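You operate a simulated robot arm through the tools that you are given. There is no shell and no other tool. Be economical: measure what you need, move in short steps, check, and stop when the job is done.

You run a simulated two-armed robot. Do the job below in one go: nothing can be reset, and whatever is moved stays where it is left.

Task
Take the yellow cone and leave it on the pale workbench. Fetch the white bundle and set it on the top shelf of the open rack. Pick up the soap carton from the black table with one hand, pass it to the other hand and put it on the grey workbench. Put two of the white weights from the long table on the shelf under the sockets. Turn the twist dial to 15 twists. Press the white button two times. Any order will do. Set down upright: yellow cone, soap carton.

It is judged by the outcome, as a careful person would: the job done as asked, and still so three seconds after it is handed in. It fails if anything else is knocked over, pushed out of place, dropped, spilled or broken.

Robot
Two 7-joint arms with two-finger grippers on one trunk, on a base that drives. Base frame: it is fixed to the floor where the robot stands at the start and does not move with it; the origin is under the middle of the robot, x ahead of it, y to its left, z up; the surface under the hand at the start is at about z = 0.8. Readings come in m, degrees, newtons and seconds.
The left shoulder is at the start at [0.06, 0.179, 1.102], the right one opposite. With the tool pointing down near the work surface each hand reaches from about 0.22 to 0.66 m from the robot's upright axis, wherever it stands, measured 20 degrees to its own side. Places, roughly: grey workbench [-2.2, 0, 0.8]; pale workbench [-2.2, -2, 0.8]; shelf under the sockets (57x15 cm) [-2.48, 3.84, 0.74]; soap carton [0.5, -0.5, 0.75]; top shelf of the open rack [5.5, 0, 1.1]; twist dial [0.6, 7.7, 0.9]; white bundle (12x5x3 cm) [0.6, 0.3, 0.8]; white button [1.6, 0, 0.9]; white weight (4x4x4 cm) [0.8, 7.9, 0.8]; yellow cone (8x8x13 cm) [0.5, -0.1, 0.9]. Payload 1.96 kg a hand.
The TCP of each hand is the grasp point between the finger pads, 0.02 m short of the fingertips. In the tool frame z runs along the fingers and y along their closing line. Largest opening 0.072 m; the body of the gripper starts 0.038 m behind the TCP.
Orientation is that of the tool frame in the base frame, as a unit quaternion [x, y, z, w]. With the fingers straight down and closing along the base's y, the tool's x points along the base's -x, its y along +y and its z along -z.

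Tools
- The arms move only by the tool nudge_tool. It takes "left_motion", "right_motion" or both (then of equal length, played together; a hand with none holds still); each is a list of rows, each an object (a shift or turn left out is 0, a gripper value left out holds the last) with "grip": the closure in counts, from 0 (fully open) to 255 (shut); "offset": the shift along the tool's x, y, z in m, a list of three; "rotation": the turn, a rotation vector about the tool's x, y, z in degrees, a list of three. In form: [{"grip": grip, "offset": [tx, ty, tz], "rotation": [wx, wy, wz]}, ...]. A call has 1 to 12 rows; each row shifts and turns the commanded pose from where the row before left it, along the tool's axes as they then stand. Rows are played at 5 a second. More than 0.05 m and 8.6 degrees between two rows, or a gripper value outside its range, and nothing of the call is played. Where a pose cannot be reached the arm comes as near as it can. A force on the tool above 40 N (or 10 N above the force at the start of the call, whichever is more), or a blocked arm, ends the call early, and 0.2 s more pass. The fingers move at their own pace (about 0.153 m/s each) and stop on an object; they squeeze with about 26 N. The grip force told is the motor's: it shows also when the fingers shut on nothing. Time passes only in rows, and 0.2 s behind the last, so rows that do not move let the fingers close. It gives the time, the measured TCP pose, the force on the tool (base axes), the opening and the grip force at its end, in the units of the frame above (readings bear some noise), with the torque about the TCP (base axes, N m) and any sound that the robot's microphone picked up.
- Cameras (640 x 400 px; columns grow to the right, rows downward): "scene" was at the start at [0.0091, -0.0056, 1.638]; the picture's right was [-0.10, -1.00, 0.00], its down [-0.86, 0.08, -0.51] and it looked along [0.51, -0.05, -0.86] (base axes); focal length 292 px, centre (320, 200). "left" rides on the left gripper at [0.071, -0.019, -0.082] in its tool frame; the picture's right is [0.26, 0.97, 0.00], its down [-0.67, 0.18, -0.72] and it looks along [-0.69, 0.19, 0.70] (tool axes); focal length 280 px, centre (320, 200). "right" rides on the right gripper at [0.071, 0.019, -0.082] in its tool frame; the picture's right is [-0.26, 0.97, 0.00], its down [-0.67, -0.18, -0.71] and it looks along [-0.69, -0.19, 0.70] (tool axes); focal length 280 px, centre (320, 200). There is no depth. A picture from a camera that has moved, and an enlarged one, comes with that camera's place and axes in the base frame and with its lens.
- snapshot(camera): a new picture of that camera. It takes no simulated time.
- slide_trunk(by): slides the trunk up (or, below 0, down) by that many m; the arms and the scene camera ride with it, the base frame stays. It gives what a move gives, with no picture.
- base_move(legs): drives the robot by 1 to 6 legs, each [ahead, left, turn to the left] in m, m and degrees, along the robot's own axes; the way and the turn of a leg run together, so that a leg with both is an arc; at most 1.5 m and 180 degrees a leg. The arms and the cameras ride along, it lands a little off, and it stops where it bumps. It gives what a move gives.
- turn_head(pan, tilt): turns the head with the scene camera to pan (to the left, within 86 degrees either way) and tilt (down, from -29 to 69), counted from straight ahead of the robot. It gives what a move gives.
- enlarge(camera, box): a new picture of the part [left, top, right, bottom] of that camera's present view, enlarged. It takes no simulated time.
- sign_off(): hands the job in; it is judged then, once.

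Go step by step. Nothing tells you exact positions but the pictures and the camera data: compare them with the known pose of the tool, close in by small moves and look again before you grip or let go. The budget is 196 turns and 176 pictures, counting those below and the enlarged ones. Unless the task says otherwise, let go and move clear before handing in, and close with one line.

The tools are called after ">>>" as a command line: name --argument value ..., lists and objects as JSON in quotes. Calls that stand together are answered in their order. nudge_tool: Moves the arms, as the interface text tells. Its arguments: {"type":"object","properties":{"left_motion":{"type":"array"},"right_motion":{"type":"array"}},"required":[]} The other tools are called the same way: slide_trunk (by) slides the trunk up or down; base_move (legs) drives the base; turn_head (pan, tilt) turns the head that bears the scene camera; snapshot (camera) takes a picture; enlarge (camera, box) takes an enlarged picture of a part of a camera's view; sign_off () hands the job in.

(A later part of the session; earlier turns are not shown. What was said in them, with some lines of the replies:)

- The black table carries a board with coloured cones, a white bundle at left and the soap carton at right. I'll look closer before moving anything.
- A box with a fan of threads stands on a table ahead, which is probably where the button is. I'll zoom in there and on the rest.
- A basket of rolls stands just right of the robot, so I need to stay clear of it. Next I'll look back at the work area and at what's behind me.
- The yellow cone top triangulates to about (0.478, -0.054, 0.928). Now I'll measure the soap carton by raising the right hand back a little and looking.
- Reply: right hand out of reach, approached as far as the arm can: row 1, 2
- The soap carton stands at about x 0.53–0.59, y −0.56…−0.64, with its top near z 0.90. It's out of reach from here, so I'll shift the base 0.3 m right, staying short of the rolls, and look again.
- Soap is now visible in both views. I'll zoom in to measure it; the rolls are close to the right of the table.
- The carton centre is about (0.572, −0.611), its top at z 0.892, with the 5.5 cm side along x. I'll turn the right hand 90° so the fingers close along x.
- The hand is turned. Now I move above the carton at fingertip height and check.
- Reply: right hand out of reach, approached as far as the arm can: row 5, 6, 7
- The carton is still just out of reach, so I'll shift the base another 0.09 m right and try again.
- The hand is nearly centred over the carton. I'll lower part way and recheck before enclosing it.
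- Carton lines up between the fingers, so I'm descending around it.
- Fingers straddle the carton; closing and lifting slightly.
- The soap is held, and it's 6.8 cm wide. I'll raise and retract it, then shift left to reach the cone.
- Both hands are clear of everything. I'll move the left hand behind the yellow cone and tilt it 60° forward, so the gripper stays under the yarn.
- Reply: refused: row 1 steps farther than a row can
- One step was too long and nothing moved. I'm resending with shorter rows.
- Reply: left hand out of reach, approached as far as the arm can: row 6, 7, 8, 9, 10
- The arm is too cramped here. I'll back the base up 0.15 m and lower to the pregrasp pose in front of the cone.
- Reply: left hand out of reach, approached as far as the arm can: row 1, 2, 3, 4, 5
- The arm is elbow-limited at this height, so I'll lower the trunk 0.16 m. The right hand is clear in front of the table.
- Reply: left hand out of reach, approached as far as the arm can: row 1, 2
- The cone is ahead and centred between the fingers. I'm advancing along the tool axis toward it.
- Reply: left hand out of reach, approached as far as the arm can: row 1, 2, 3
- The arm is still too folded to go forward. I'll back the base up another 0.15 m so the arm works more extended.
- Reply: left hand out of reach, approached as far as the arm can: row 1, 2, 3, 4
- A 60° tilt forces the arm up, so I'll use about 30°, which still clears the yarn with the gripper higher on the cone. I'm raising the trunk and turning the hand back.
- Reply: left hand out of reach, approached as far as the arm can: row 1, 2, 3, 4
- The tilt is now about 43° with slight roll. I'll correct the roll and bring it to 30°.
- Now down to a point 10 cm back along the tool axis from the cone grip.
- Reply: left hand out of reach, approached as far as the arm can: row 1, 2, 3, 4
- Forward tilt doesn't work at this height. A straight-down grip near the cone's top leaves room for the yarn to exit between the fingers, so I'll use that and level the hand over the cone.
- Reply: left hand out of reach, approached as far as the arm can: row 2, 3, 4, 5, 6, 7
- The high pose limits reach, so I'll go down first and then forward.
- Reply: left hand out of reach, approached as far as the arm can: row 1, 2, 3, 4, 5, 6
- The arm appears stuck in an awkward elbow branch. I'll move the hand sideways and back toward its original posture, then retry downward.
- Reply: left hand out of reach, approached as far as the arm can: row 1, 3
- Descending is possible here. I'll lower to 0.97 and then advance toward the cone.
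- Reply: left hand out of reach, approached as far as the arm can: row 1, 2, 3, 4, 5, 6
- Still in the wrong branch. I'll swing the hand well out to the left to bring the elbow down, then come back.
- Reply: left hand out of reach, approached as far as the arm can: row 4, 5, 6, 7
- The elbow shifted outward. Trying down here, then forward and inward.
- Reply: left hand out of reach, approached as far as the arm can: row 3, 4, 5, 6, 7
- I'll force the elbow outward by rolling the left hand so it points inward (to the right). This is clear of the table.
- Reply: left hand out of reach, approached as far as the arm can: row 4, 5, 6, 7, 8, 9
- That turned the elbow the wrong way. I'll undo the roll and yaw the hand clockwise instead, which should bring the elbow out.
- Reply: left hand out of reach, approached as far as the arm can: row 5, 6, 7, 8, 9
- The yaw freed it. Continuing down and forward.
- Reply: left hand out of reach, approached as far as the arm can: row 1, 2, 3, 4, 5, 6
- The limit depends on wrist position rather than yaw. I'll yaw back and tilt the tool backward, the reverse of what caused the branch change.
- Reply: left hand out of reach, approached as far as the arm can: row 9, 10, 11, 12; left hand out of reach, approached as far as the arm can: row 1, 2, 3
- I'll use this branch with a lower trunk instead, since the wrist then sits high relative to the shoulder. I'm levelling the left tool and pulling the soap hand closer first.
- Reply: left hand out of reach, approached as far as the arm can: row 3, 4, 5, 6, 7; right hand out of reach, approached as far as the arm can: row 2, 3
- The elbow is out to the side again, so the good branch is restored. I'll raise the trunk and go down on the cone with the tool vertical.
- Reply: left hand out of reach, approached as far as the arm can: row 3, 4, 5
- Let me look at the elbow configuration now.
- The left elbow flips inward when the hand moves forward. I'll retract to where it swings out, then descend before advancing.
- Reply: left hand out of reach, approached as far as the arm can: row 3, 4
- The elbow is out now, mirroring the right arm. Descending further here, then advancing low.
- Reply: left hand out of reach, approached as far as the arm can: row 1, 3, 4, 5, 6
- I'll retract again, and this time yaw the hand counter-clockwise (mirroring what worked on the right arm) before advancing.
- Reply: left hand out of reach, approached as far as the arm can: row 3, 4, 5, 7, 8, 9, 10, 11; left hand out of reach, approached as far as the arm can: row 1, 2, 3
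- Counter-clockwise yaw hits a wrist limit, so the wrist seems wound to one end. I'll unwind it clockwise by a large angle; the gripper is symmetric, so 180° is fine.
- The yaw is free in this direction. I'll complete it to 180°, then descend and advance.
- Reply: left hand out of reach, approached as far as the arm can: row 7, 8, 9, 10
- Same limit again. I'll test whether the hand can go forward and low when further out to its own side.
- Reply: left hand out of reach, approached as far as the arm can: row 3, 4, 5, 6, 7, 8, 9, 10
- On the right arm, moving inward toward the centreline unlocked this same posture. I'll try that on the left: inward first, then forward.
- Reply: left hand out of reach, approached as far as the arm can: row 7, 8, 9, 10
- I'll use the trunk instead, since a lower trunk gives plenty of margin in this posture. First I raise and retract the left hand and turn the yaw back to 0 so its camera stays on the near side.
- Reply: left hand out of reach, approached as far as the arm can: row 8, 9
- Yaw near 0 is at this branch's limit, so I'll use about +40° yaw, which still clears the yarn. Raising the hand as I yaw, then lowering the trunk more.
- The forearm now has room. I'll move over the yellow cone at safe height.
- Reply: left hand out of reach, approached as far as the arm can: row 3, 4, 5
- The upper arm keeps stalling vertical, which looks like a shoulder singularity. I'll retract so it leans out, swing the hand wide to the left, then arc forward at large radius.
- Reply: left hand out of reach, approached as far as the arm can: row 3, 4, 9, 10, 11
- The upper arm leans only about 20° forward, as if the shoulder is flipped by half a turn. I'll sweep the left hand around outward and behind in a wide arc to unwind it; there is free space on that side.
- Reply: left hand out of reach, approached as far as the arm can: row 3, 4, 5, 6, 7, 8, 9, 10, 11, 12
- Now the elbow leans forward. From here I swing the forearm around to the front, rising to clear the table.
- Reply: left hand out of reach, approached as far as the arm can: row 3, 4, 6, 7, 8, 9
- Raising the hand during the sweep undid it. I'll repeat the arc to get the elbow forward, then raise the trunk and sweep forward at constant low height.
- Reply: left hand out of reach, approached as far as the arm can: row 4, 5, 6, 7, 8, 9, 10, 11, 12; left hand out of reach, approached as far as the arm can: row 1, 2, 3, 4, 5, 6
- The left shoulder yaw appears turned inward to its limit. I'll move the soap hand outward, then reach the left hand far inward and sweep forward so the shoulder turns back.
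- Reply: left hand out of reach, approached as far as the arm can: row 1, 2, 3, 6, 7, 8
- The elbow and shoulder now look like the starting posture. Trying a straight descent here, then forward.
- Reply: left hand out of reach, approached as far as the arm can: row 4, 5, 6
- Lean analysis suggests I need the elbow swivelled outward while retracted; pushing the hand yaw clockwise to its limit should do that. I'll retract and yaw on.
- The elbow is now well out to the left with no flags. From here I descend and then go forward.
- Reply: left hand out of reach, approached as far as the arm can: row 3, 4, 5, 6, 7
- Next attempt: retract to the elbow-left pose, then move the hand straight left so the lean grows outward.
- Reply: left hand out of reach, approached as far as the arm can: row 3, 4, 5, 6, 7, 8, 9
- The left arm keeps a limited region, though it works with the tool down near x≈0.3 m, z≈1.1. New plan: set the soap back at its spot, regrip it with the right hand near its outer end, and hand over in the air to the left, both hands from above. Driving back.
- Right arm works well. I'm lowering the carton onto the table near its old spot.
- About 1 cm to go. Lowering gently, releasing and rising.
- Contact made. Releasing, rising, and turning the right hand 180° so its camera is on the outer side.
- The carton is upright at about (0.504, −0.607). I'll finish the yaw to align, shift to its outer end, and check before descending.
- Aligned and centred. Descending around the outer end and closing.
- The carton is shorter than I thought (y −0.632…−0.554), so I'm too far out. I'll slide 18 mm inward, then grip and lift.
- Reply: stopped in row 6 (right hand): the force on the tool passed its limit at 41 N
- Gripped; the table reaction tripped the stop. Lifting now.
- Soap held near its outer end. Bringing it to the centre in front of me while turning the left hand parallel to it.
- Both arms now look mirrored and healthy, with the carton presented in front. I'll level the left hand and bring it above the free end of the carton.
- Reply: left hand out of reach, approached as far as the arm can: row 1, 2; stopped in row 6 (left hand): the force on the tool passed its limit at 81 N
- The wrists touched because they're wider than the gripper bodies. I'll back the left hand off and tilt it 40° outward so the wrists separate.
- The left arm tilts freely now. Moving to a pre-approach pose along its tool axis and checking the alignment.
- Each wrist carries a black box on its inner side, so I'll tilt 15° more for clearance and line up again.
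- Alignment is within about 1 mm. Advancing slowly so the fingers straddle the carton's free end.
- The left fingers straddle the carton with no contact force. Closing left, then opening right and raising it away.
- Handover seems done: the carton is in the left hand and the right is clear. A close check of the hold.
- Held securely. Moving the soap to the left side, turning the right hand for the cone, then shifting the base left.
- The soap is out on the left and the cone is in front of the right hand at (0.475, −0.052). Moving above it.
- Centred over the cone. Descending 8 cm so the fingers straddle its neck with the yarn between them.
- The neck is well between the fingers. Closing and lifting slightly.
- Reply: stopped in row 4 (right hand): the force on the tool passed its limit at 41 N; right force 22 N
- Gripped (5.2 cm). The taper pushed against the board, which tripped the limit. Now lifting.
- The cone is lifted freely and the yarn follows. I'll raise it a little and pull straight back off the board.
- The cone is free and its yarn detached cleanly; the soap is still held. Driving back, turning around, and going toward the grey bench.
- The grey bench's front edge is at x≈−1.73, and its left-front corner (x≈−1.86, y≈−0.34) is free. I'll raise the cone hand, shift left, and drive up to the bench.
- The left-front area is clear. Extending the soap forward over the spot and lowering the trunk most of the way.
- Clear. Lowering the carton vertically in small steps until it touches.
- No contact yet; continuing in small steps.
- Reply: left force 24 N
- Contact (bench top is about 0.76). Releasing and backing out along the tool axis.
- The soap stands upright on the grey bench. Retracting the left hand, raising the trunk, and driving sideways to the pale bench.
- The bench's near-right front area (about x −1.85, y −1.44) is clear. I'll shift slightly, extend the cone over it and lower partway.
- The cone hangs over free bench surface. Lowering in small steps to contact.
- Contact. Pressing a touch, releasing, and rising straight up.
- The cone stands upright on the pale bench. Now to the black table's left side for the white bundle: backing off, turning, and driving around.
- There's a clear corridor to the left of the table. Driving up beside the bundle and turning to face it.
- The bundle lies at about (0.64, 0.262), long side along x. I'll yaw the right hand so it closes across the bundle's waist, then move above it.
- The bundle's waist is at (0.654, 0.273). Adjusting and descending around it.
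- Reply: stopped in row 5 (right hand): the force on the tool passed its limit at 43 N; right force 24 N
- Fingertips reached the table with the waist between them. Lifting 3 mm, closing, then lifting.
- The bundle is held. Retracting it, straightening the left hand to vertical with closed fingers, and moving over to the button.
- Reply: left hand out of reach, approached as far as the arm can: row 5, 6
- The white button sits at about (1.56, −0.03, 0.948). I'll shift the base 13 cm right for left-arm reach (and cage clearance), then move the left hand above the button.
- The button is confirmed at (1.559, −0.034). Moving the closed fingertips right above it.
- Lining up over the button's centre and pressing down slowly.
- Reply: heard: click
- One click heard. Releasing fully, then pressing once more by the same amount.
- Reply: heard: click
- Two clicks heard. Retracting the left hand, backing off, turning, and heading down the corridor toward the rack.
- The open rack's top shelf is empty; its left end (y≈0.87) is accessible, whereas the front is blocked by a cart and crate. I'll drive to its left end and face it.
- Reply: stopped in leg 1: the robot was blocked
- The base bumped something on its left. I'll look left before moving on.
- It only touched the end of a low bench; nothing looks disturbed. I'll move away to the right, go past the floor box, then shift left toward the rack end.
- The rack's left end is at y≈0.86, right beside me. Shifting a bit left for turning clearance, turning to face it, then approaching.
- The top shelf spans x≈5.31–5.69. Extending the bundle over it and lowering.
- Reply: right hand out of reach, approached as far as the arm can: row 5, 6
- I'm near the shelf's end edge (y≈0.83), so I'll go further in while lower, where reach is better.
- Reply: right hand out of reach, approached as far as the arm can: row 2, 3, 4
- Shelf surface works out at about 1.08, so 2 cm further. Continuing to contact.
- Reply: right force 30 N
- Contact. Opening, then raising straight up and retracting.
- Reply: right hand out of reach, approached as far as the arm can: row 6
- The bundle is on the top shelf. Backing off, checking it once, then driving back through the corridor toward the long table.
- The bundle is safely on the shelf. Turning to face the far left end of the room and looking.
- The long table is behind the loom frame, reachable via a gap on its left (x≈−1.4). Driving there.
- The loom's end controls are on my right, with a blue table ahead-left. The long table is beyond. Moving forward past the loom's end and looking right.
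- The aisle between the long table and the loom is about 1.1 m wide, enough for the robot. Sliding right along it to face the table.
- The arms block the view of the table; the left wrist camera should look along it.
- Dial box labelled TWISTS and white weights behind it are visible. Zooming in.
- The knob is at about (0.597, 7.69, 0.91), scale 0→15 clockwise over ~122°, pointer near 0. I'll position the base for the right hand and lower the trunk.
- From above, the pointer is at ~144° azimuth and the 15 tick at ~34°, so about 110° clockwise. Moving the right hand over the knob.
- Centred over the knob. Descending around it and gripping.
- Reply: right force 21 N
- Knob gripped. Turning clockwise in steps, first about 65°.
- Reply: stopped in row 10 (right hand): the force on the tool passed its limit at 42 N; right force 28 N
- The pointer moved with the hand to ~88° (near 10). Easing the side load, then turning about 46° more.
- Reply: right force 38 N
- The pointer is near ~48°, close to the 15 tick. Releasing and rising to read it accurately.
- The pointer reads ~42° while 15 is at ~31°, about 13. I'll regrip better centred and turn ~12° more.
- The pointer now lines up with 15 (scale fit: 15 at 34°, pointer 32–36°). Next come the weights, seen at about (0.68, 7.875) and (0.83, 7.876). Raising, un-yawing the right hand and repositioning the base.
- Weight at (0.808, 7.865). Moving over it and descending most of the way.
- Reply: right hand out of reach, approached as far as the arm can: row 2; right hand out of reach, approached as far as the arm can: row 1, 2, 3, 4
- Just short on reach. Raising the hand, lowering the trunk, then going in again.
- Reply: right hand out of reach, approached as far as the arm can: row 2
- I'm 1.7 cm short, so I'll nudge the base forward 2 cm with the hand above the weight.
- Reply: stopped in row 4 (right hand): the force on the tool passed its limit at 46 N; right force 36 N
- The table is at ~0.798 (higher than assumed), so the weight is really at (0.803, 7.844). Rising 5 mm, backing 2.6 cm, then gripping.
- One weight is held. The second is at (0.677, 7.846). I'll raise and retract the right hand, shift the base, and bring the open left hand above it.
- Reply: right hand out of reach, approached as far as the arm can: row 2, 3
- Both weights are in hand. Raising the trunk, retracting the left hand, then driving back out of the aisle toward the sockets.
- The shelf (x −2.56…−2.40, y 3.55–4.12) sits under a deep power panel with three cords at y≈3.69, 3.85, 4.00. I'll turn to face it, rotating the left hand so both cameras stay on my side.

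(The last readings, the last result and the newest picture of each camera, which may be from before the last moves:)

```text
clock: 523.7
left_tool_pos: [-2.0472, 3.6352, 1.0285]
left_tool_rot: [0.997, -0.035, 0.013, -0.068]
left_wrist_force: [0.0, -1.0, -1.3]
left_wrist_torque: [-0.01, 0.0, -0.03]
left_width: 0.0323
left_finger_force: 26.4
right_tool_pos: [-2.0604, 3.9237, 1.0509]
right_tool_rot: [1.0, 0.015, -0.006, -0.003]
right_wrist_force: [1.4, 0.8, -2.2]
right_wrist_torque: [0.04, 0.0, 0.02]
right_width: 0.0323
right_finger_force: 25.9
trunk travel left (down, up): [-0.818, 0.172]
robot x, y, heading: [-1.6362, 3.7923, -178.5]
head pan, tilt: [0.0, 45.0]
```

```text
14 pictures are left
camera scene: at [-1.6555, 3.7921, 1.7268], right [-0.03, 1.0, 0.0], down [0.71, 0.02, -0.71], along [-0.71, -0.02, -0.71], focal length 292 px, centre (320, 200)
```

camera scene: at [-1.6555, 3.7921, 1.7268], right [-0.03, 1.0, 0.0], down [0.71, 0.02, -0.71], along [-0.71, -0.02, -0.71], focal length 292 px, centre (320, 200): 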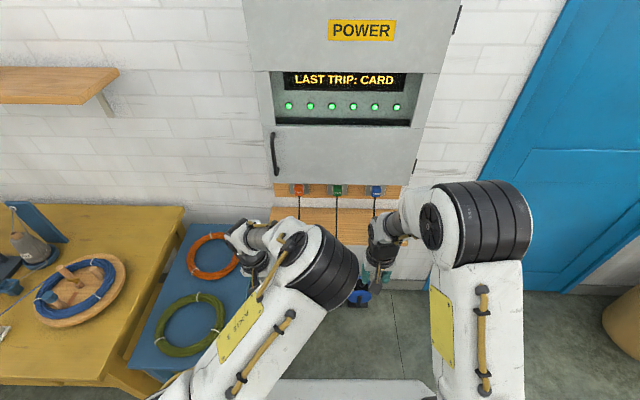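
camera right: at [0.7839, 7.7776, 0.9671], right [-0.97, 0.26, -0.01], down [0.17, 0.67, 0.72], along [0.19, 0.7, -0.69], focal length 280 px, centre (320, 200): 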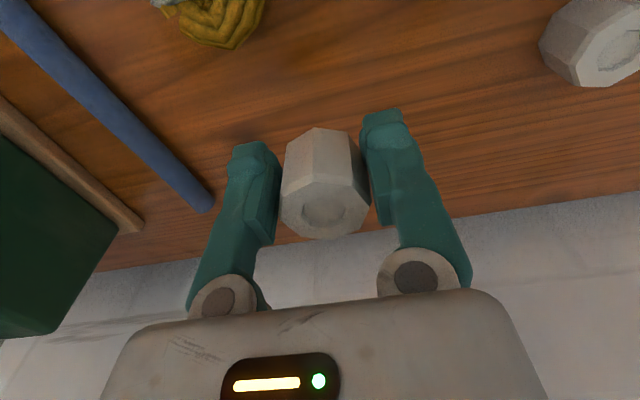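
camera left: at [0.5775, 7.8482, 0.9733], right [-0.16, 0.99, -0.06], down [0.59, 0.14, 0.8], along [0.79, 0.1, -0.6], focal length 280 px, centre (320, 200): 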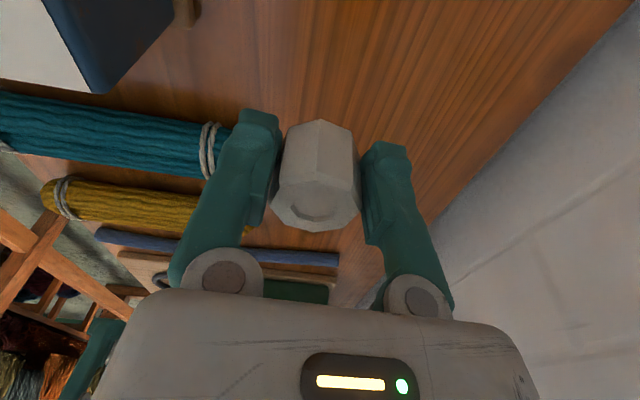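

Blue low table is close on my left, so I'll shift right 0.2 m, move closer, and lower the trunk so the hands pass under the panel.

>>> base_move --legs '[[0, -0.2, -1.5], [0.23, 0, 0]]'

>>> slide_trunk --by -0.24

>>> snapshot --camera "scene"

>>> snapshot --camera "left"

```text
clock: 526.6
left_tool_pos: [-2.2801, 3.8486, 1.0275]
left_tool_rot: [0.996, -0.048, 0.013, -0.068]
left_wrist_force: [0.6, -0.5, -1.5]
left_wrist_torque: [-0.02, -0.02, -0.01]
left_width: 0.0322
left_finger_force: 26.0
right_tool_pos: [-2.2844, 4.139, 1.051]
right_tool_rot: [1.0, 0.002, -0.006, -0.004]
right_wrist_force: [0.5, 0.6, -3.0]
right_wrist_torque: [-0.02, -0.02, 0.01]
right_width: 0.0326
right_finger_force: 26.0
trunk travel left (down, up): [-0.818, 0.172]
robot x, y, heading: [-1.8633, 3.9917, -179.7]
head pan, tilt: [0.0, 45.0]
```

```text
clock: 529.1
left_tool_pos: [-2.2805, 3.8496, 0.7873]
left_tool_rot: [0.996, -0.047, 0.015, -0.068]
left_wrist_force: [-0.4, 0.4, -1.8]
left_wrist_torque: [0.02, 0.01, -0.02]
left_width: 0.0324
left_finger_force: 26.4
right_tool_pos: [-2.2846, 4.1384, 0.8106]
right_tool_rot: [1.0, 0.002, -0.006, -0.003]
right_wrist_force: [-0.2, -0.1, -1.6]
right_wrist_torque: [0.0, 0.0, 0.03]
right_width: 0.0328
right_finger_force: 25.9
trunk travel left (down, up): [-0.578, 0.412]
robot x, y, heading: [-1.8691, 3.9962, -179.8]
head pan, tilt: [0.0, 45.0]
```

```text
13 pictures are left
camera scene: at [-1.8851, 3.9954, 1.4868], right [0.0, 1.0, 0.0], down [0.71, 0.0, -0.71], along [-0.71, 0.0, -0.71], focal length 292 px, centre (320, 200)
```

scene: 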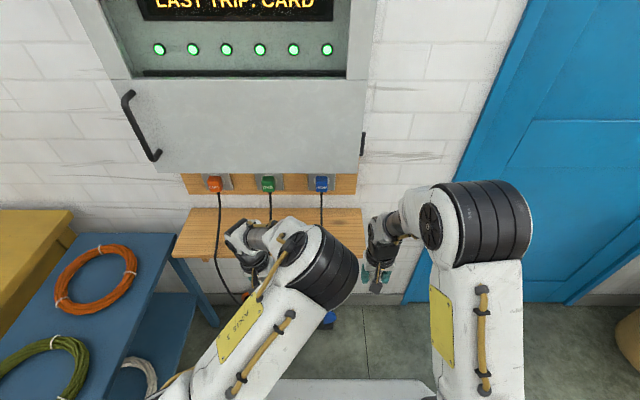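

```text
12 pictures are left
camera left: at [-2.2098, 3.8497, 0.8726], right [0.17, -0.98, -0.13], down [-0.71, -0.21, 0.67], along [-0.68, -0.02, -0.73], focal length 280 px, centre (320, 200)
```

left: 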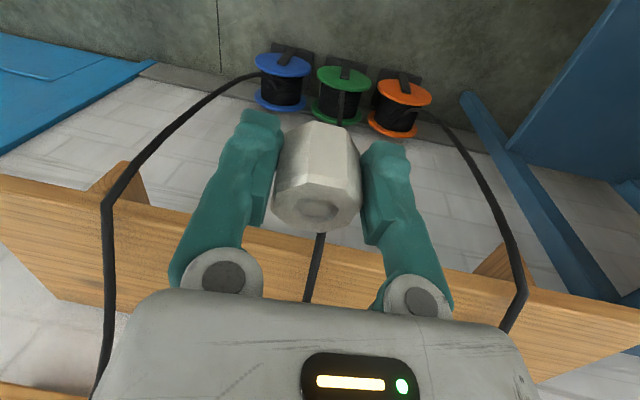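

The cords are clearly visible. The left hand must go to y≈3.92, midway between green and blue. Shifting sideways first, then forward under the panel just above the shelf.

>>> nudge_tool --left_motion '[{"offset": [-0.0035, -0.0354, 0.0048]}, {"offset": [-0.0035, -0.0354, 0.0048]}, {"offset": [-0.0378, 0.0035, -0.0014]}, {"offset": [-0.0378, 0.0035, -0.0014]}, {"offset": [-0.0378, 0.0035, -0.0014]}, {}]'

>>> snapshot --camera "left"

```text
clock: 530.5
left_tool_pos: [-2.3937, 3.9207, 0.7892]
left_tool_rot: [0.996, -0.048, 0.015, -0.069]
left_wrist_force: [0.2, 0.6, -2.0]
left_wrist_torque: [-0.02, 0.02, 0.0]
left_width: 0.0322
left_finger_force: 26.0
right_tool_pos: [-2.285, 4.1382, 0.8101]
right_tool_rot: [1.0, 0.001, -0.006, -0.005]
right_wrist_force: [-0.1, -0.3, -2.4]
right_wrist_torque: [0.0, -0.01, 0.02]
right_width: 0.0324
right_finger_force: 26.2
trunk travel left (down, up): [-0.578, 0.412]
robot x, y, heading: [-1.8659, 3.9958, -179.8]
head pan, tilt: [0.0, 45.0]
```

```text
11 pictures are left
camera left: at [-2.3233, 3.9215, 0.8739], right [0.17, -0.98, -0.13], down [-0.71, -0.21, 0.67], along [-0.68, -0.02, -0.73], focal length 280 px, centre (320, 200)
```

left: 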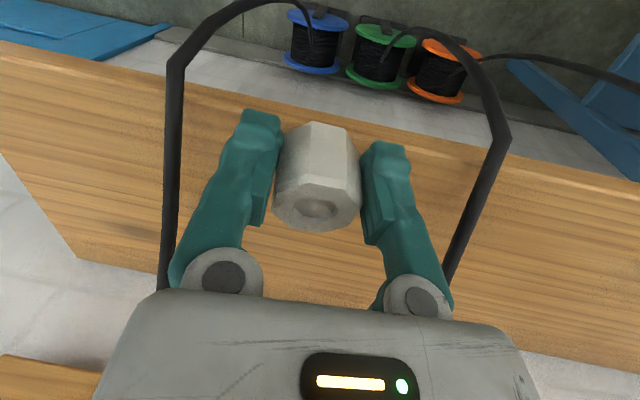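

The hand is centred between the two cords. Going 7.5 cm further in and lowering to contact.

>>> nudge_tool --left_motion '[{"offset": [-0.0378, 0.0035, -0.0014]}, {"offset": [-0.035, 0.0033, -0.0013]}, {"offset": [0, 0, 0.01]}, {"offset": [0, 0, 0.006]}, {}]'

>>> nudge_tool --left_motion '[{"offset": [0, 0, 0.004]}, {"offset": [0, 0, 0.004]}, {}]'

```text
clock: 531.7
left_tool_pos: [-2.467, 3.9223, 0.7725]
left_tool_rot: [0.996, -0.048, 0.015, -0.069]
left_wrist_force: [-0.1, -0.7, -1.1]
left_wrist_torque: [-0.01, -0.03, 0.03]
left_width: 0.0324
left_finger_force: 26.2
right_tool_pos: [-2.2858, 4.1373, 0.8107]
right_tool_rot: [1.0, 0.001, -0.005, -0.005]
right_wrist_force: [0.0, -0.4, -1.3]
right_wrist_torque: [0.03, -0.01, 0.02]
right_width: 0.0323
right_finger_force: 26.7
trunk travel left (down, up): [-0.578, 0.412]
robot x, y, heading: [-1.8639, 3.9963, -179.7]
head pan, tilt: [0.0, 45.0]
```

```text
clock: 532.5
left_tool_pos: [-2.4658, 3.9229, 0.7658]
left_tool_rot: [0.996, -0.047, 0.011, -0.068]
left_wrist_force: [-4.2, -2.1, 12.3]
left_wrist_torque: [-0.09, 0.31, 0.01]
left_width: 0.0324
left_finger_force: 26.1
right_tool_pos: [-2.2843, 4.138, 0.8115]
right_tool_rot: [1.0, 0.002, -0.005, -0.004]
right_wrist_force: [-0.9, 0.2, -1.4]
right_wrist_torque: [0.0, -0.01, 0.02]
right_width: 0.0322
right_finger_force: 25.9
trunk travel left (down, up): [-0.578, 0.412]
robot x, y, heading: [-1.8678, 3.9979, -180.1]
head pan, tilt: [0.0, 45.0]
```

Contact. Opening partly and backing straight out (the fingers are at the weight's sides).

>>> nudge_tool --left_motion '[{"offset": [0, 0, -0.003]}, {"grip": 80}, {}, {}, {"offset": [0.002, 0, -0.008]}, {"offset": [0.035, -0.0033, -0.002]}, {"offset": [0.04, -0.0037, 0]}, {"offset": [0.04, -0.0037, 0]}, {"offset": [0.04, -0.0037, 0]}, {}]'

>>> snapshot --camera "left"

```text
clock: 534.7
left_tool_pos: [-2.3093, 3.9219, 0.7798]
left_tool_rot: [0.996, -0.048, 0.015, -0.069]
left_wrist_force: [0.2, -0.2, -0.2]
left_wrist_torque: [-0.01, -0.01, -0.01]
left_width: 0.0494
left_finger_force: 0.1
right_tool_pos: [-2.2861, 4.1381, 0.8108]
right_tool_rot: [1.0, 0.002, -0.006, -0.004]
right_wrist_force: [-0.4, -1.0, -1.8]
right_wrist_torque: [-0.02, 0.0, -0.02]
right_width: 0.0324
right_finger_force: 26.2
trunk travel left (down, up): [-0.578, 0.412]
robot x, y, heading: [-1.8685, 3.998, -179.9]
head pan, tilt: [0.0, 45.0]
```

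```text
10 pictures are left
camera left: at [-2.2386, 3.9233, 0.8659], right [0.17, -0.98, -0.13], down [-0.71, -0.21, 0.67], along [-0.68, -0.02, -0.73], focal length 280 px, centre (320, 200)
```

left: 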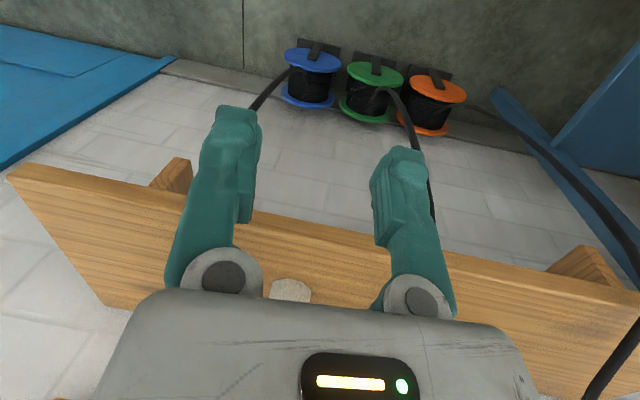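

The first weight is on the shelf. Moving the left hand aside and lining up the right hand at y≈4.065, between the blue cord and the shelf's end.

>>> nudge_tool --left_motion '[{"offset": [0.03, -0.003, 0]}, {"offset": [0.03, -0.003, 0]}, {"offset": [0.0033, 0.035, -0.0047]}, {"offset": [0.0033, 0.035, -0.0047]}, {}, {}, {}]' --right_motion '[{}, {}, {}, {"offset": [0, 0.037, 0.015]}, {"offset": [0, 0.036, 0.018]}, {"offset": [-0.04, 0, 0]}, {"offset": [-0.04, 0, 0]}]'

>>> snapshot --camera "right"

```text
clock: 536.3
left_tool_pos: [-2.2519, 3.8525, 0.7852]
left_tool_rot: [0.996, -0.048, 0.014, -0.068]
left_wrist_force: [-0.7, 0.4, 0.1]
left_wrist_torque: [0.03, -0.02, 0.0]
left_width: 0.0493
left_finger_force: 0.1
right_tool_pos: [-2.3663, 4.0654, 0.7776]
right_tool_rot: [1.0, 0.002, -0.005, -0.005]
right_wrist_force: [-0.7, 0.1, -2.5]
right_wrist_torque: [0.01, -0.06, -0.02]
right_width: 0.0323
right_finger_force: 26.2
trunk travel left (down, up): [-0.578, 0.412]
robot x, y, heading: [-1.8684, 3.9952, -179.7]
head pan, tilt: [0.0, 45.0]
```

```text
9 pictures are left
camera right: at [-2.2943, 4.0468, 0.8586], right [-0.26, -0.97, -0.01], down [-0.67, 0.17, 0.72], along [-0.7, 0.19, -0.69], focal length 280 px, centre (320, 200)
```

right: 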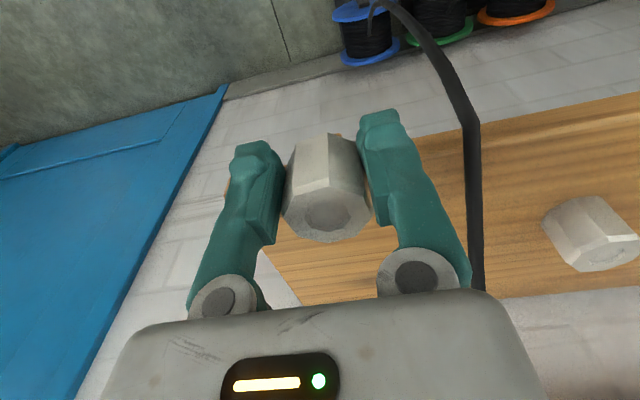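

Well between the cord and the shelf end. Going 9 cm in and lowering to contact.

>>> nudge_tool --right_motion '[{"offset": [-0.04, 0.002, 0]}, {"offset": [-0.04, 0.002, 0]}, {"offset": [-0.01, 0, 0.006]}, {}]'

>>> nudge_tool --right_motion '[{"offset": [0, 0, 0.004]}, {"offset": [0, 0, 0.004]}, {}]'

```text
clock: 537.3
left_tool_pos: [-2.2516, 3.8514, 0.7857]
left_tool_rot: [0.996, -0.048, 0.014, -0.068]
left_wrist_force: [0.5, -0.1, 0.3]
left_wrist_torque: [0.0, 0.04, -0.01]
left_width: 0.0498
left_finger_force: 0.0
right_tool_pos: [-2.4551, 4.0611, 0.773]
right_tool_rot: [1.0, 0.002, -0.008, -0.004]
right_wrist_force: [0.2, -0.8, -1.9]
right_wrist_torque: [-0.01, -0.04, -0.01]
right_width: 0.0322
right_finger_force: 25.9
trunk travel left (down, up): [-0.578, 0.412]
robot x, y, heading: [-1.868, 3.9944, -180.0]
head pan, tilt: [0.0, 45.0]
```

```text
clock: 538.1
left_tool_pos: [-2.2512, 3.8524, 0.7855]
left_tool_rot: [0.996, -0.048, 0.015, -0.067]
left_wrist_force: [0.5, -0.2, -0.2]
left_wrist_torque: [0.02, 0.03, 0.06]
left_width: 0.0492
left_finger_force: 0.1
right_tool_pos: [-2.4552, 4.0603, 0.7644]
right_tool_rot: [1.0, 0.002, -0.005, -0.005]
right_wrist_force: [-0.6, -0.3, -2.4]
right_wrist_torque: [0.04, -0.02, 0.0]
right_width: 0.0323
right_finger_force: 26.0
trunk travel left (down, up): [-0.578, 0.412]
robot x, y, heading: [-1.8653, 3.9928, -180.0]
head pan, tilt: [0.0, 45.0]
```

>>> nudge_tool --right_motion '[{"offset": [0, 0, 0.003]}, {"offset": [0, 0, 0.003]}, {}]'

```text
clock: 538.9
left_tool_pos: [-2.2514, 3.8504, 0.7858]
left_tool_rot: [0.996, -0.048, 0.014, -0.069]
left_wrist_force: [0.4, -0.2, 0.2]
left_wrist_torque: [0.02, -0.02, 0.03]
left_width: 0.0495
left_finger_force: 0.0
right_tool_pos: [-2.4565, 4.0607, 0.7603]
right_tool_rot: [1.0, 0.001, -0.008, -0.005]
right_wrist_force: [-2.8, -1.2, 14.1]
right_wrist_torque: [-0.17, 0.44, 0.05]
right_width: 0.0322
right_finger_force: 26.1
trunk travel left (down, up): [-0.578, 0.412]
robot x, y, heading: [-1.8648, 3.9925, -179.8]
head pan, tilt: [0.0, 45.0]
```

Contact. Opening partly, backing straight out, then backing the base away and verifying.

>>> nudge_tool --right_motion '[{"offset": [0, 0, -0.003]}, {"grip": 80}, {}, {}, {"offset": [0, 0, -0.008]}, {"offset": [0.035, 0, -0.002]}, {"offset": [0.04, 0, 0]}, {"offset": [0.04, 0, 0]}, {"offset": [0.04, 0, 0]}, {}]'

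>>> base_move --legs '[[-0.3, 0, 0]]'

>>> enlarge --camera "scene" --box '[200, 120, 480, 295]'

```text
clock: 541.1
left_tool_pos: [-2.2518, 3.8514, 0.7849]
left_tool_rot: [0.996, -0.048, 0.014, -0.069]
left_wrist_force: [-0.2, -0.4, -0.3]
left_wrist_torque: [0.03, -0.01, 0.0]
left_width: 0.0495
left_finger_force: 0.1
right_tool_pos: [-2.3015, 4.0637, 0.7695]
right_tool_rot: [1.0, 0.002, -0.005, -0.004]
right_wrist_force: [-0.2, -0.5, 0.0]
right_wrist_torque: [-0.01, -0.01, -0.01]
right_width: 0.0496
right_finger_force: 0.1
trunk travel left (down, up): [-0.578, 0.412]
robot x, y, heading: [-1.8676, 3.9948, -179.9]
head pan, tilt: [0.0, 45.0]
```

```text
clock: 543.2
left_tool_pos: [-1.9471, 3.8508, 0.7861]
left_tool_rot: [0.996, -0.049, 0.013, -0.068]
left_wrist_force: [0.8, 0.6, 0.5]
left_wrist_torque: [-0.03, 0.01, -0.01]
left_width: 0.0496
left_finger_force: 0.0
right_tool_pos: [-1.9964, 4.0636, 0.7709]
right_tool_rot: [1.0, 0.001, -0.006, -0.005]
right_wrist_force: [0.2, 0.0, -0.7]
right_wrist_torque: [0.02, 0.0, -0.01]
right_width: 0.0497
right_finger_force: 0.1
trunk travel left (down, up): [-0.578, 0.412]
robot x, y, heading: [-1.56, 3.9973, -179.7]
head pan, tilt: [0.0, 45.0]
```

```text
2.29 times, centred on (340, 208) of scene
camera zoom: at [-1.5801, 3.996, 1.4868], right [0.0, 1.0, 0.0], down [0.71, 0.0, -0.71], along [-0.71, 0.0, -0.71], focal length 667 px, centre (274, 183)
```

zoom: 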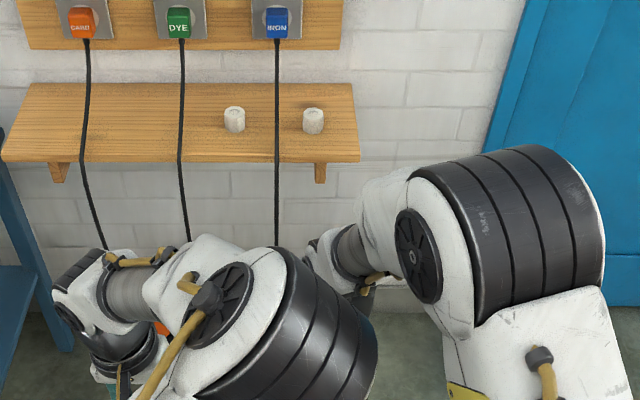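

Both weights stand upright on the shelf under the sockets, clear of the cords. Everything else was checked as it was placed, and both hands are empty and clear.

>>> sign_off

```text
The job is handed in.
```

The job is handed in: the cone and soap carton stand upright on their benches (the carton passed from right hand to left), the bundle is on the top shelf of the rack, two weights are on the shelf under the sockets, the dial reads 15 as near as I could see, and the button clicked twice; on the way the base bumped the end of a low bench, where I saw nothing disturbed.
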